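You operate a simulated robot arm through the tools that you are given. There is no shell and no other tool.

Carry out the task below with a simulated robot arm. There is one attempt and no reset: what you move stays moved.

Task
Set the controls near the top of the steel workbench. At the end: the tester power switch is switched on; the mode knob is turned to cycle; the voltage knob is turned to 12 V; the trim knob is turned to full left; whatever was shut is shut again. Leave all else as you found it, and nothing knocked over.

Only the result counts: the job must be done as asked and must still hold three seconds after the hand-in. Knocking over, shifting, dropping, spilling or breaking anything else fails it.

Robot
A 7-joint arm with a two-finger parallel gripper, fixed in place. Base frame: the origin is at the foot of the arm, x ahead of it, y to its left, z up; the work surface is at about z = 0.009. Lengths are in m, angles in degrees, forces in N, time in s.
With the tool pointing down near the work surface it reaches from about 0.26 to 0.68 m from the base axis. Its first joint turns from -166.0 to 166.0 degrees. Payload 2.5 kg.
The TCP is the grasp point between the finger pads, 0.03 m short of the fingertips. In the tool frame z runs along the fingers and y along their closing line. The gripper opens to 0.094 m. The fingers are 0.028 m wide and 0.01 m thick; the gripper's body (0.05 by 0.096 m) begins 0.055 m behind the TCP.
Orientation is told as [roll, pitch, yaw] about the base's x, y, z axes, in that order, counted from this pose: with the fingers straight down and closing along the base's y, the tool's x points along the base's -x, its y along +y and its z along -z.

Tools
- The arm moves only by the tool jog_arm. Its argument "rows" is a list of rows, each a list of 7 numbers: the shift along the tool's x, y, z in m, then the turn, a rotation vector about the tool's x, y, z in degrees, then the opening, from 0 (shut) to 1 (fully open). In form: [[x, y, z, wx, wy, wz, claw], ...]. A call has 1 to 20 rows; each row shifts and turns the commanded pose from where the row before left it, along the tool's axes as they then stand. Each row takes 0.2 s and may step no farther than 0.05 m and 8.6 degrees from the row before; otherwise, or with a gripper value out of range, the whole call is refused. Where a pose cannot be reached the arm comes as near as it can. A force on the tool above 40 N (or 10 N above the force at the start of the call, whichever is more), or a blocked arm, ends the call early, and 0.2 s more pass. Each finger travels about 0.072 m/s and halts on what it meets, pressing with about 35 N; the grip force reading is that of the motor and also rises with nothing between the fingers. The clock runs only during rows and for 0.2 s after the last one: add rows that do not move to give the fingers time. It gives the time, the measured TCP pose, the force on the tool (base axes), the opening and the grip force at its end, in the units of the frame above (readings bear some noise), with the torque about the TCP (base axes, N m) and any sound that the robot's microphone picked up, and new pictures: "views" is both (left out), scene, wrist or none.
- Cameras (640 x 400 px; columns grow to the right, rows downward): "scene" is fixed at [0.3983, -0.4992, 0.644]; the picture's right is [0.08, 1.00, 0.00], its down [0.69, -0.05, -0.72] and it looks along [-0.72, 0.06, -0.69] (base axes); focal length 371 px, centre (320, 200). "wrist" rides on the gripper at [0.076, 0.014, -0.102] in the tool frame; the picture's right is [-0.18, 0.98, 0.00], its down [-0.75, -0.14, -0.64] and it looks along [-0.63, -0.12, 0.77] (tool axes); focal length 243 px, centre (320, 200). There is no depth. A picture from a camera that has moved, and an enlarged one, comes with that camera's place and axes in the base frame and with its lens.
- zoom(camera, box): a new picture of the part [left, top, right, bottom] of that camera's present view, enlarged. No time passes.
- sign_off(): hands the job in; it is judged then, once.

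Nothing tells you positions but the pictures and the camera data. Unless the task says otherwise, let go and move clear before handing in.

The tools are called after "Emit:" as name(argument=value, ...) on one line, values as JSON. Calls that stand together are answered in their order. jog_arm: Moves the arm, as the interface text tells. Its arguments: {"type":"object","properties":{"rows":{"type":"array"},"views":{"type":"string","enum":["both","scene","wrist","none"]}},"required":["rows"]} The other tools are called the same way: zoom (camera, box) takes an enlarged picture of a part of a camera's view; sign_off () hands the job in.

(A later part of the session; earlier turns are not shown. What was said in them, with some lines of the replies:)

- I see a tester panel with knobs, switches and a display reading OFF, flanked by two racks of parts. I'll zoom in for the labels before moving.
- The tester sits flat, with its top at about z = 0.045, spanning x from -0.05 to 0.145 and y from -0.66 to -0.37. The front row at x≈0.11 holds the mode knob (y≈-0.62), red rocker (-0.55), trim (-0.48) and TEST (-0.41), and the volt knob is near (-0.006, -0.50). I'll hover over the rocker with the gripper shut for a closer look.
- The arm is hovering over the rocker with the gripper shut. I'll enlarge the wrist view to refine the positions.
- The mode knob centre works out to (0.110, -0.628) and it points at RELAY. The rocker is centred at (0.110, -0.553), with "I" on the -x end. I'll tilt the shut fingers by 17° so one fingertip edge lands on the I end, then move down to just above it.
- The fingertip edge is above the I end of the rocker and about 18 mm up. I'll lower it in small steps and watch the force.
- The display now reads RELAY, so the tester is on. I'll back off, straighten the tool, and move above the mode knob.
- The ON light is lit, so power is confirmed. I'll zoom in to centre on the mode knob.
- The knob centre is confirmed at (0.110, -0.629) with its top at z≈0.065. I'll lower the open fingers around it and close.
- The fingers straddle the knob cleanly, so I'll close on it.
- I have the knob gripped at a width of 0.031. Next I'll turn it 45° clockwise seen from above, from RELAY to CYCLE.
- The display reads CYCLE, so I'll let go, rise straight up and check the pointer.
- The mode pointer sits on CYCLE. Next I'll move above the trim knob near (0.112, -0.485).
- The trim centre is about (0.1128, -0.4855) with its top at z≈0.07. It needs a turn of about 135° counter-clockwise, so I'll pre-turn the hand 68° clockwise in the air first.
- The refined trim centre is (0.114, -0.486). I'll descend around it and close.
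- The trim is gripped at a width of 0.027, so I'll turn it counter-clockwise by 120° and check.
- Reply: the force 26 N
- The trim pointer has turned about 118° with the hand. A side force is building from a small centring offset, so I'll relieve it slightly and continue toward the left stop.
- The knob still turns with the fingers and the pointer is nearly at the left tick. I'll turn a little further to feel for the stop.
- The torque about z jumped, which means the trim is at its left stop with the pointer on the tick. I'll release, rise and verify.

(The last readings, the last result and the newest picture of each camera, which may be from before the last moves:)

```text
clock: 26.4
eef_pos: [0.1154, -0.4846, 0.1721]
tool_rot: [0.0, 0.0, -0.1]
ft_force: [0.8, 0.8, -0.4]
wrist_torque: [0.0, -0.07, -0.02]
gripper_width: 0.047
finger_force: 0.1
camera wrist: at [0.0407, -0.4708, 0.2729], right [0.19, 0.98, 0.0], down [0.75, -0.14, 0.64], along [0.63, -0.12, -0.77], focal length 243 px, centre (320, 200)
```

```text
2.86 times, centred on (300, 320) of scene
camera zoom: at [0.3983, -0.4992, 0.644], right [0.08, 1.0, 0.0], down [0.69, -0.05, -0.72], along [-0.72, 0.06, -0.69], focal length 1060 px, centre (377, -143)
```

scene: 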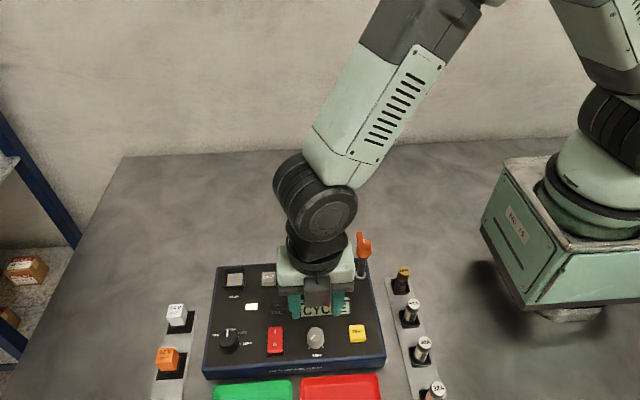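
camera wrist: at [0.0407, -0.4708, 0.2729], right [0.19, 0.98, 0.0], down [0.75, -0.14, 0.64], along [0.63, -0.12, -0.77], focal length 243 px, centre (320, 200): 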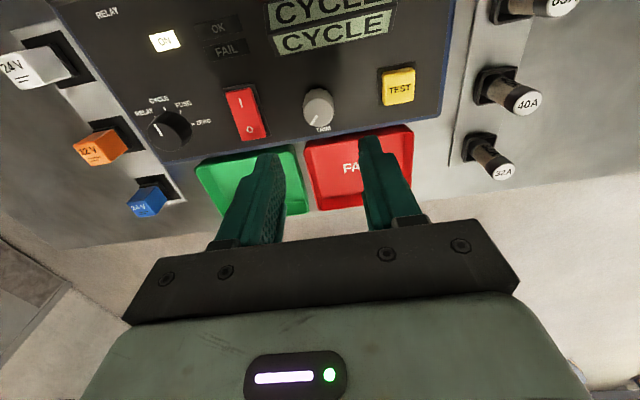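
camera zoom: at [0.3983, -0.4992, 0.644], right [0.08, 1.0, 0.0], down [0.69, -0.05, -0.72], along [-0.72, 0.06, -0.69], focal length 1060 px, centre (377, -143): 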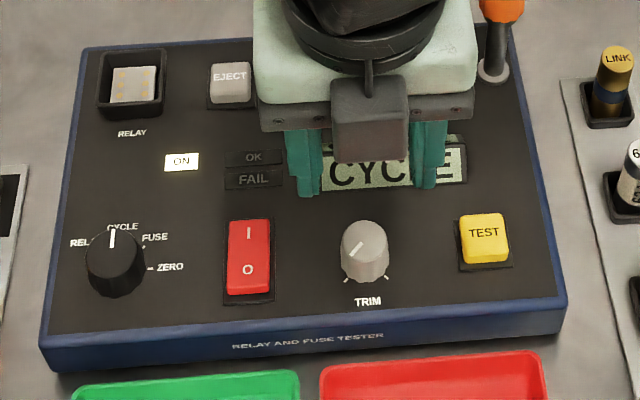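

Trim points at full left, about 138° from where it began. Next I'll move above the volt knob near (-0.006, -0.50).

Emit:
jog_arm(rows=[[0.03, -0.004, -0.003, 0, 0, 0, 0.5], [0.03, -0.004, 0, 0, 0, 0, 0.5], [0.03, -0.004, 0, 0, 0, 0, 0.5], [0.031, -0.004, 0, 0, 0, 0, 0.5], [0, 0, 0, 0, 0, 0, 0.5]], views="both")

Emit:
zoom(camera="wrist", box=[240, 60, 400, 160])

Emit:
zoom(camera="scene", box=[200, 210, 400, 350])

```text
clock: 27.6
eef_pos: [-0.0062, -0.4995, 0.1751]
tool_rot: [0.0, 0.0, 0.0]
ft_force: [0.6, -0.2, -0.6]
wrist_torque: [0.01, -0.01, -0.01]
gripper_width: 0.047
finger_force: 0.0
camera wrist: at [-0.0811, -0.4868, 0.2751], right [0.18, 0.98, 0.0], down [0.75, -0.14, 0.64], along [0.63, -0.12, -0.77], focal length 243 px, centre (320, 200)
```

scene: 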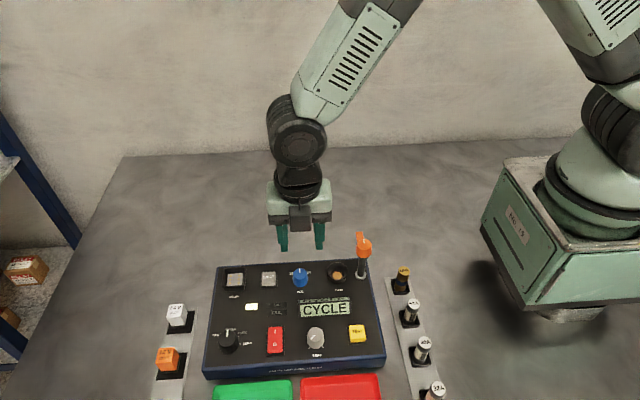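
wrist: 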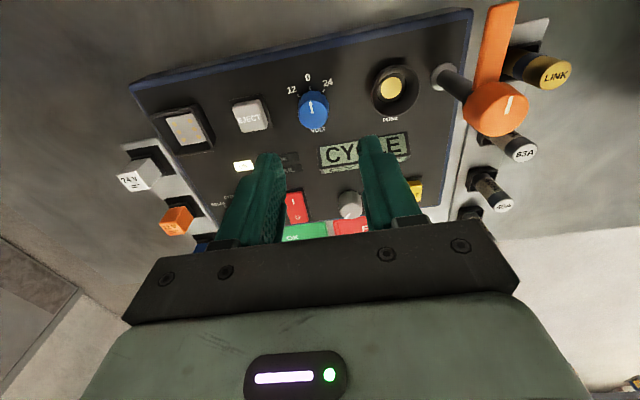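

```text
4.00 times, centred on (320, 110) of wrist
camera zoom: at [-0.0811, -0.4868, 0.2751], right [0.18, 0.98, 0.0], down [0.75, -0.14, 0.64], along [0.63, -0.12, -0.77], focal length 970 px, centre (320, 560)
```

zoom: 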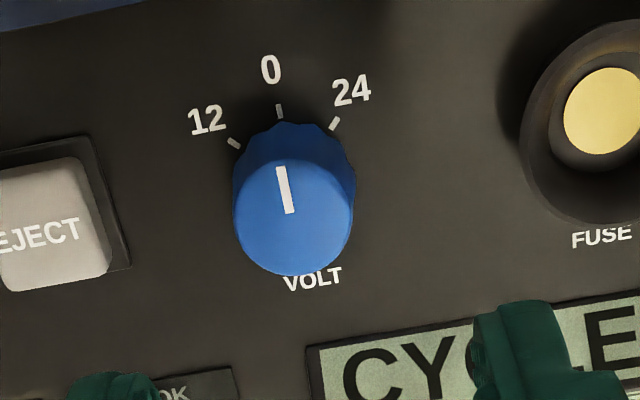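

```text
2.86 times, centred on (300, 280) of scene
camera zoom: at [0.3983, -0.4992, 0.644], right [0.08, 1.0, 0.0], down [0.69, -0.05, -0.72], along [-0.72, 0.06, -0.69], focal length 1060 px, centre (377, -29)
```

zoom: 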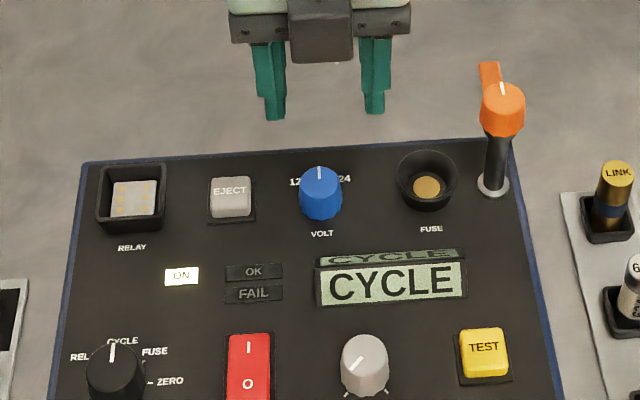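

The volt knob's centre works out to (-0.0058, -0.507), with the ticks at ±45° and the pointer on 0. I'll shift over it and descend.

Emit:
jog_arm(rows=[[-0.0004, -0.0073, 0, 0, 0, 0, 0.46], [0, 0, 0.03, 0, 0, 0, 0.46], [0, 0, 0.03, 0, 0, 0, 0.46], [0, 0, 0.024, 0, 0, 0, 0.46], [0, 0, 0.009, 0, 0, 0, 0.46], [0, 0, 0, 0, 0, 0, 0.46]], views="both")

```text
clock: 29.0
eef_pos: [-0.0061, -0.507, 0.0812]
tool_rot: [0.0, 0.0, 0.1]
ft_force: [0.0, 0.2, -0.1]
wrist_torque: [0.0, 0.0, -0.02]
gripper_width: 0.0432
finger_force: 0.0
camera wrist: at [-0.0802, -0.4941, 0.1821], right [0.18, 0.98, 0.0], down [0.75, -0.14, 0.64], along [0.63, -0.12, -0.77], focal length 243 px, centre (320, 200)
```

scene: 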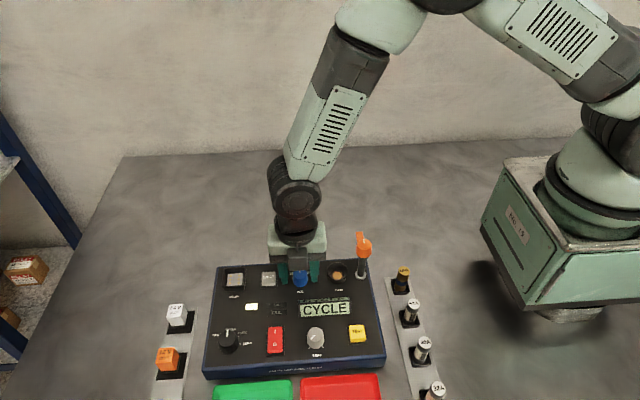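
wrist: 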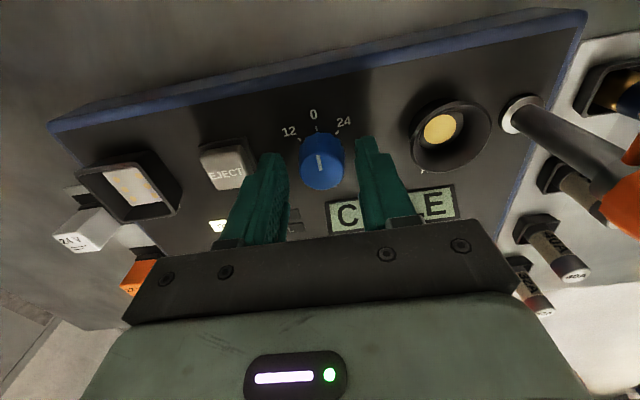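

The knob is centred between the fingers, so I'll close on it.

Emit:
jog_arm(rows=[[0, 0, 0, 0, 0, 0, 0.3], [0, 0, 0, 0, 0, 0, 0.2], [0, 0, 0, 0, 0, 0, 0.2]], views="wrist")

```text
clock: 29.8
eef_pos: [-0.0051, -0.5055, 0.0816]
tool_rot: [0.2, 0.0, 0.1]
ft_force: [0.2, 9.3, 3.1]
wrist_torque: [0.26, 0.08, 0.01]
gripper_width: 0.0268
finger_force: 45.0
camera wrist: at [-0.0802, -0.4934, 0.182], right [0.18, 0.98, 0.0], down [0.75, -0.14, 0.64], along [0.63, -0.12, -0.77], focal length 243 px, centre (320, 200)
```

wrist: 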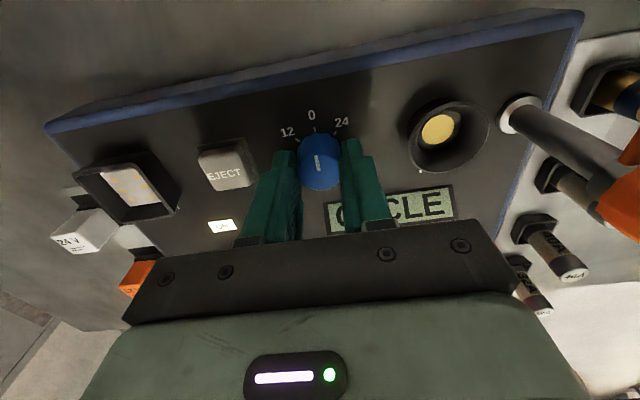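

The volt knob is gripped at a width of 0.027. I'll ease the small side force and turn 45° counter-clockwise seen from above, toward 12.

Emit:
jog_arm(rows=[[0, 0.0012, 0, 0, 0, 0, 0.2], [0, 0, 0, 0, 0, -7.5, 0.2], [0, 0, 0, 0, 0, -7.5, 0.2], [0, 0, 0, 0, 0, -7.5, 0.2], [0, 0, 0, 0, 0, -7.5, 0.2], [0, 0, 0, 0, 0, -7.5, 0.2], [0, 0, 0, 0, 0, -7.5, 0.2], [0, 0, 0, 0, 0, 0, 0.2]], views="both")

Emit:
zoom(camera="wrist", box=[240, 80, 400, 180])

```text
clock: 31.6
eef_pos: [-0.0056, -0.5064, 0.0823]
tool_rot: [0.1, -0.1, 45.0]
ft_force: [-2.1, 2.8, -21.6]
wrist_torque: [-0.02, 0.08, -0.06]
gripper_width: 0.0269
finger_force: 45.2
camera wrist: at [-0.0681, -0.551, 0.182], right [-0.57, 0.82, 0.0], down [0.63, 0.43, 0.64], along [0.53, 0.36, -0.77], focal length 243 px, centre (320, 200)
```

scene: 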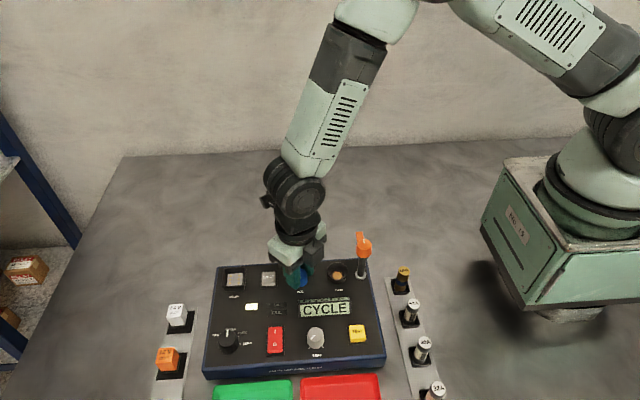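
wrist: 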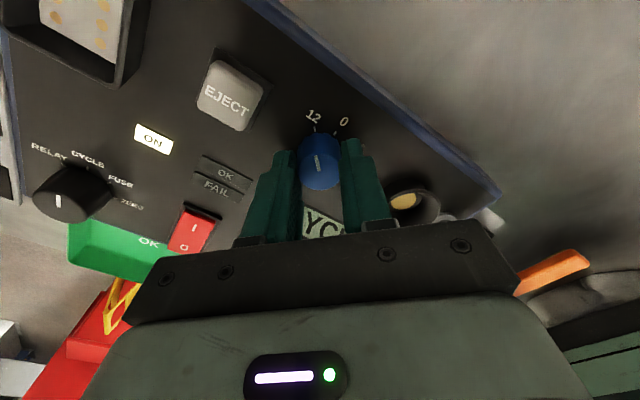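

```text
4.00 times, centred on (320, 130) of wrist
camera zoom: at [-0.0681, -0.551, 0.182], right [-0.57, 0.82, 0.0], down [0.63, 0.43, 0.64], along [0.53, 0.36, -0.77], focal length 970 px, centre (320, 480)
```

zoom: 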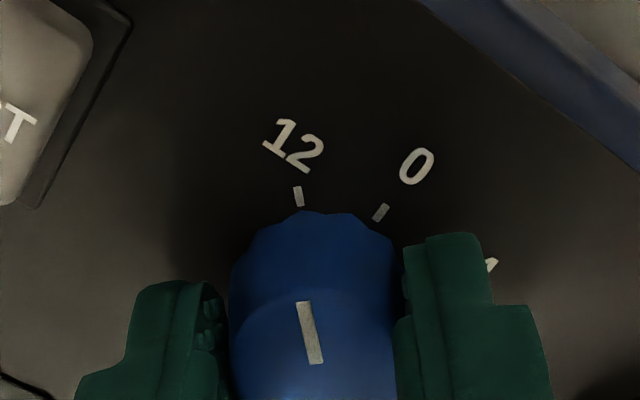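

The pointer lines up with the 12 tick. I'll release, rise straight up and check.

Emit:
jog_arm(rows=[[0, 0, 0, 0, 0, 0, 0.35], [0, 0, 0, 0, 0, 0, 0.46], [0, 0, -0.03, 0, 0, 0, 0.46], [0, 0, -0.04, 0, 0, 0, 0.46], [0, 0, -0.03, 0, 0, 7.5, 0.46], [0, 0, 0, 0, 0, 7.5, 0.46], [0, 0, 0, 0, 0, 7.5, 0.46], [0, 0, 0, 0, 0, 7.5, 0.46], [0, 0, 0, 0, 0, 7.5, 0.46], [0, 0, 0, 0, 0, 7.5, 0.46], [0, 0, 0, 0, 0, 0, 0.46]], views="both")

Emit:
zoom(camera="wrist", box=[240, 60, 400, 160])

Emit:
zoom(camera="scene", box=[200, 250, 400, 390])

```text
clock: 34.0
eef_pos: [-0.005, -0.5059, 0.1819]
tool_rot: [0.0, 0.0, -0.1]
ft_force: [0.2, 0.5, -0.7]
wrist_torque: [0.0, 0.03, -0.01]
gripper_width: 0.0433
finger_force: 0.1
camera wrist: at [-0.08, -0.4929, 0.2825], right [0.19, 0.98, 0.0], down [0.75, -0.14, 0.64], along [0.63, -0.12, -0.77], focal length 243 px, centre (320, 200)
```

scene: 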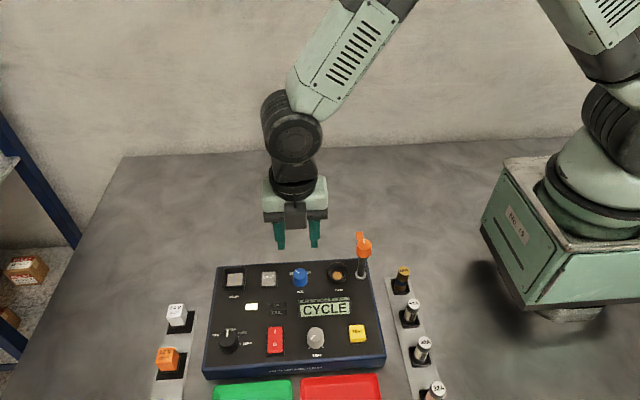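
wrist: 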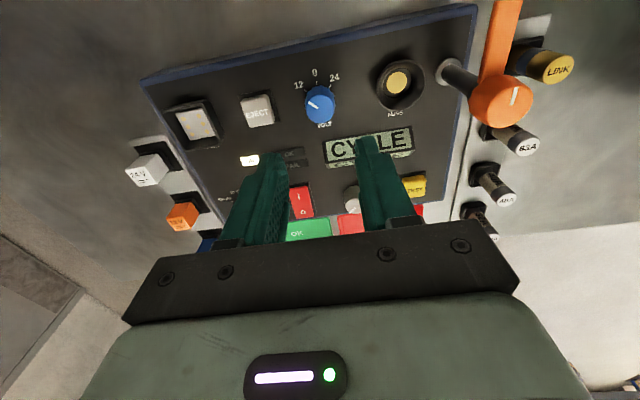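

```text
4.00 times, centred on (320, 110) of wrist
camera zoom: at [-0.08, -0.4929, 0.2825], right [0.19, 0.98, 0.0], down [0.75, -0.14, 0.64], along [0.63, -0.12, -0.77], focal length 970 px, centre (320, 560)
```

zoom: 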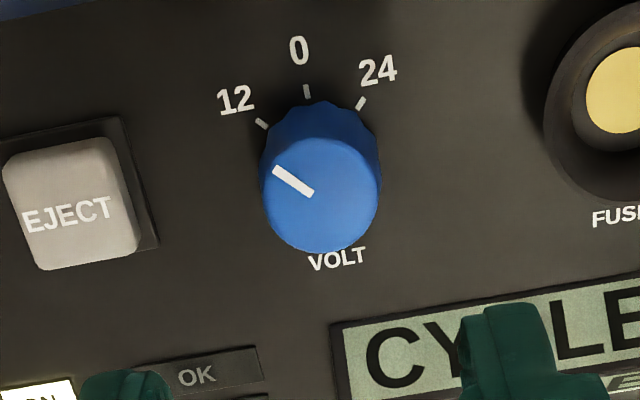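

```text
2.86 times, centred on (300, 320) of scene
camera zoom: at [0.3983, -0.4992, 0.644], right [0.08, 1.0, 0.0], down [0.69, -0.05, -0.72], along [-0.72, 0.06, -0.69], focal length 1060 px, centre (377, -143)
```

zoom: 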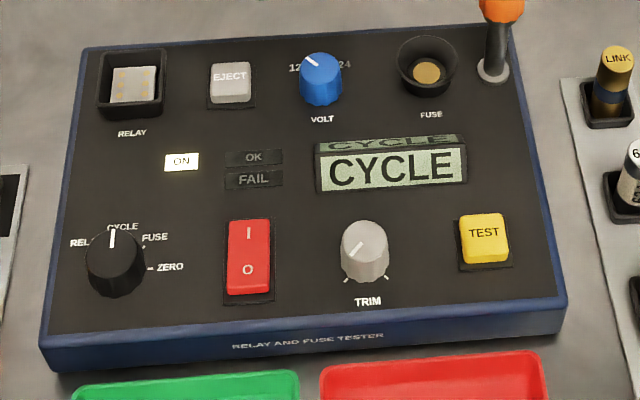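

All four controls look set. I'll take one last close look at the trim and mode pointers from the scene camera, then back the arm away.

Emit:
jog_arm(rows=[[0, 0, -0.04, 0, 0, 0, 0.46], [0, 0, -0.04, 0, 0, 0, 0.6], [0, 0, -0.04, 0, 0, 0, 0.8], [0, 0, -0.04, 0, 0, 0, 1], [0, 0, 0, 0, 0, 0, 1], [0, 0, 0, 0, 0, 0, 1]], views="both")

Emit:
zoom(camera="scene", box=[280, 310, 350, 360])

Emit:
zoom(camera="wrist", box=[190, 0, 510, 210])

```text
clock: 35.4
eef_pos: [-0.0072, -0.506, 0.3424]
tool_rot: [-0.1, 0.0, 0.0]
ft_force: [0.7, 0.0, -0.3]
wrist_torque: [0.02, -0.03, -0.01]
gripper_width: 0.0937
finger_force: 0.0
camera wrist: at [-0.081, -0.4925, 0.4426], right [0.18, 0.98, 0.0], down [0.75, -0.14, 0.64], along [0.63, -0.12, -0.77], focal length 243 px, centre (320, 200)
```

scene: 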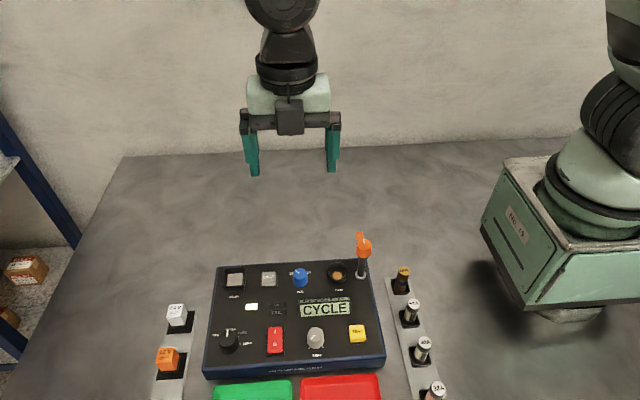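
wrist: 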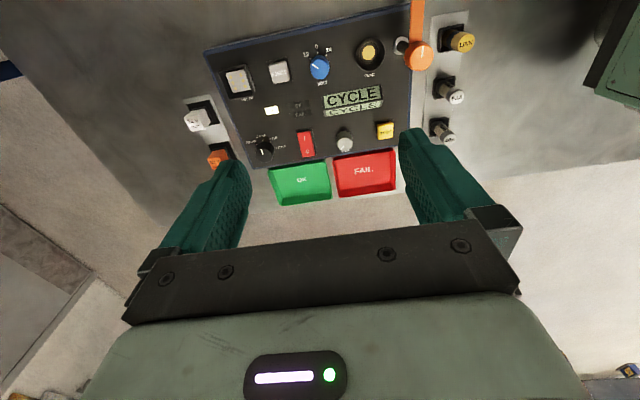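

```text
8.00 times, centred on (315, 335) of scene
camera zoom: at [0.3983, -0.4992, 0.644], right [0.08, 1.0, 0.0], down [0.69, -0.05, -0.72], along [-0.72, 0.06, -0.69], focal length 2969 px, centre (360, -880)
```

zoom: 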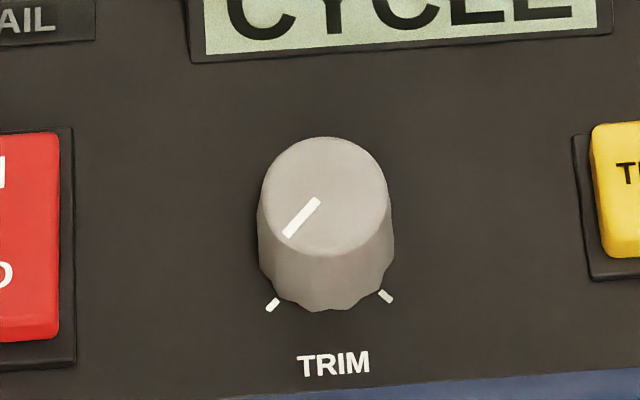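

```text
1.90 times, centred on (350, 105) of wrist
camera zoom: at [-0.081, -0.4925, 0.4426], right [0.18, 0.98, 0.0], down [0.75, -0.14, 0.64], along [0.63, -0.12, -0.77], focal length 462 px, centre (263, 381)
```

zoom: 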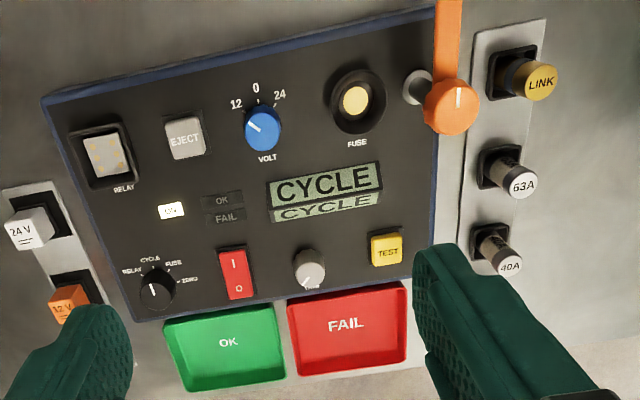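

Everything reads as asked. Power is on (ON lamp lit), mode is on CYCLE, volt is on 12 and trim is at its left stop tick. Nothing else has moved, nothing was shut to begin with, and the arm is clear, so I'm handing in.

Emit:
sign_off()

```text
The job is handed in.
```

The tester is set as you asked, and I've handed the job in. I haven't been told the result of the judging.

| Control | Final setting | How I checked |
|---|---|---|
| Power switch | On | ON lamp lit and display working |
| Mode knob | Cycle | Display reads CYCLE, pointer on the tick |
| Voltage knob | 12 V | Pointer on the 12 tick |
| Trim knob | Full left | Turned until it hit its stop, pointer on the left tick |

I saw nothing shut at the start, so there was nothing to shut again. In the last pictures nothing else had moved or been knocked over. The arm has let go and is well clear above the panel.
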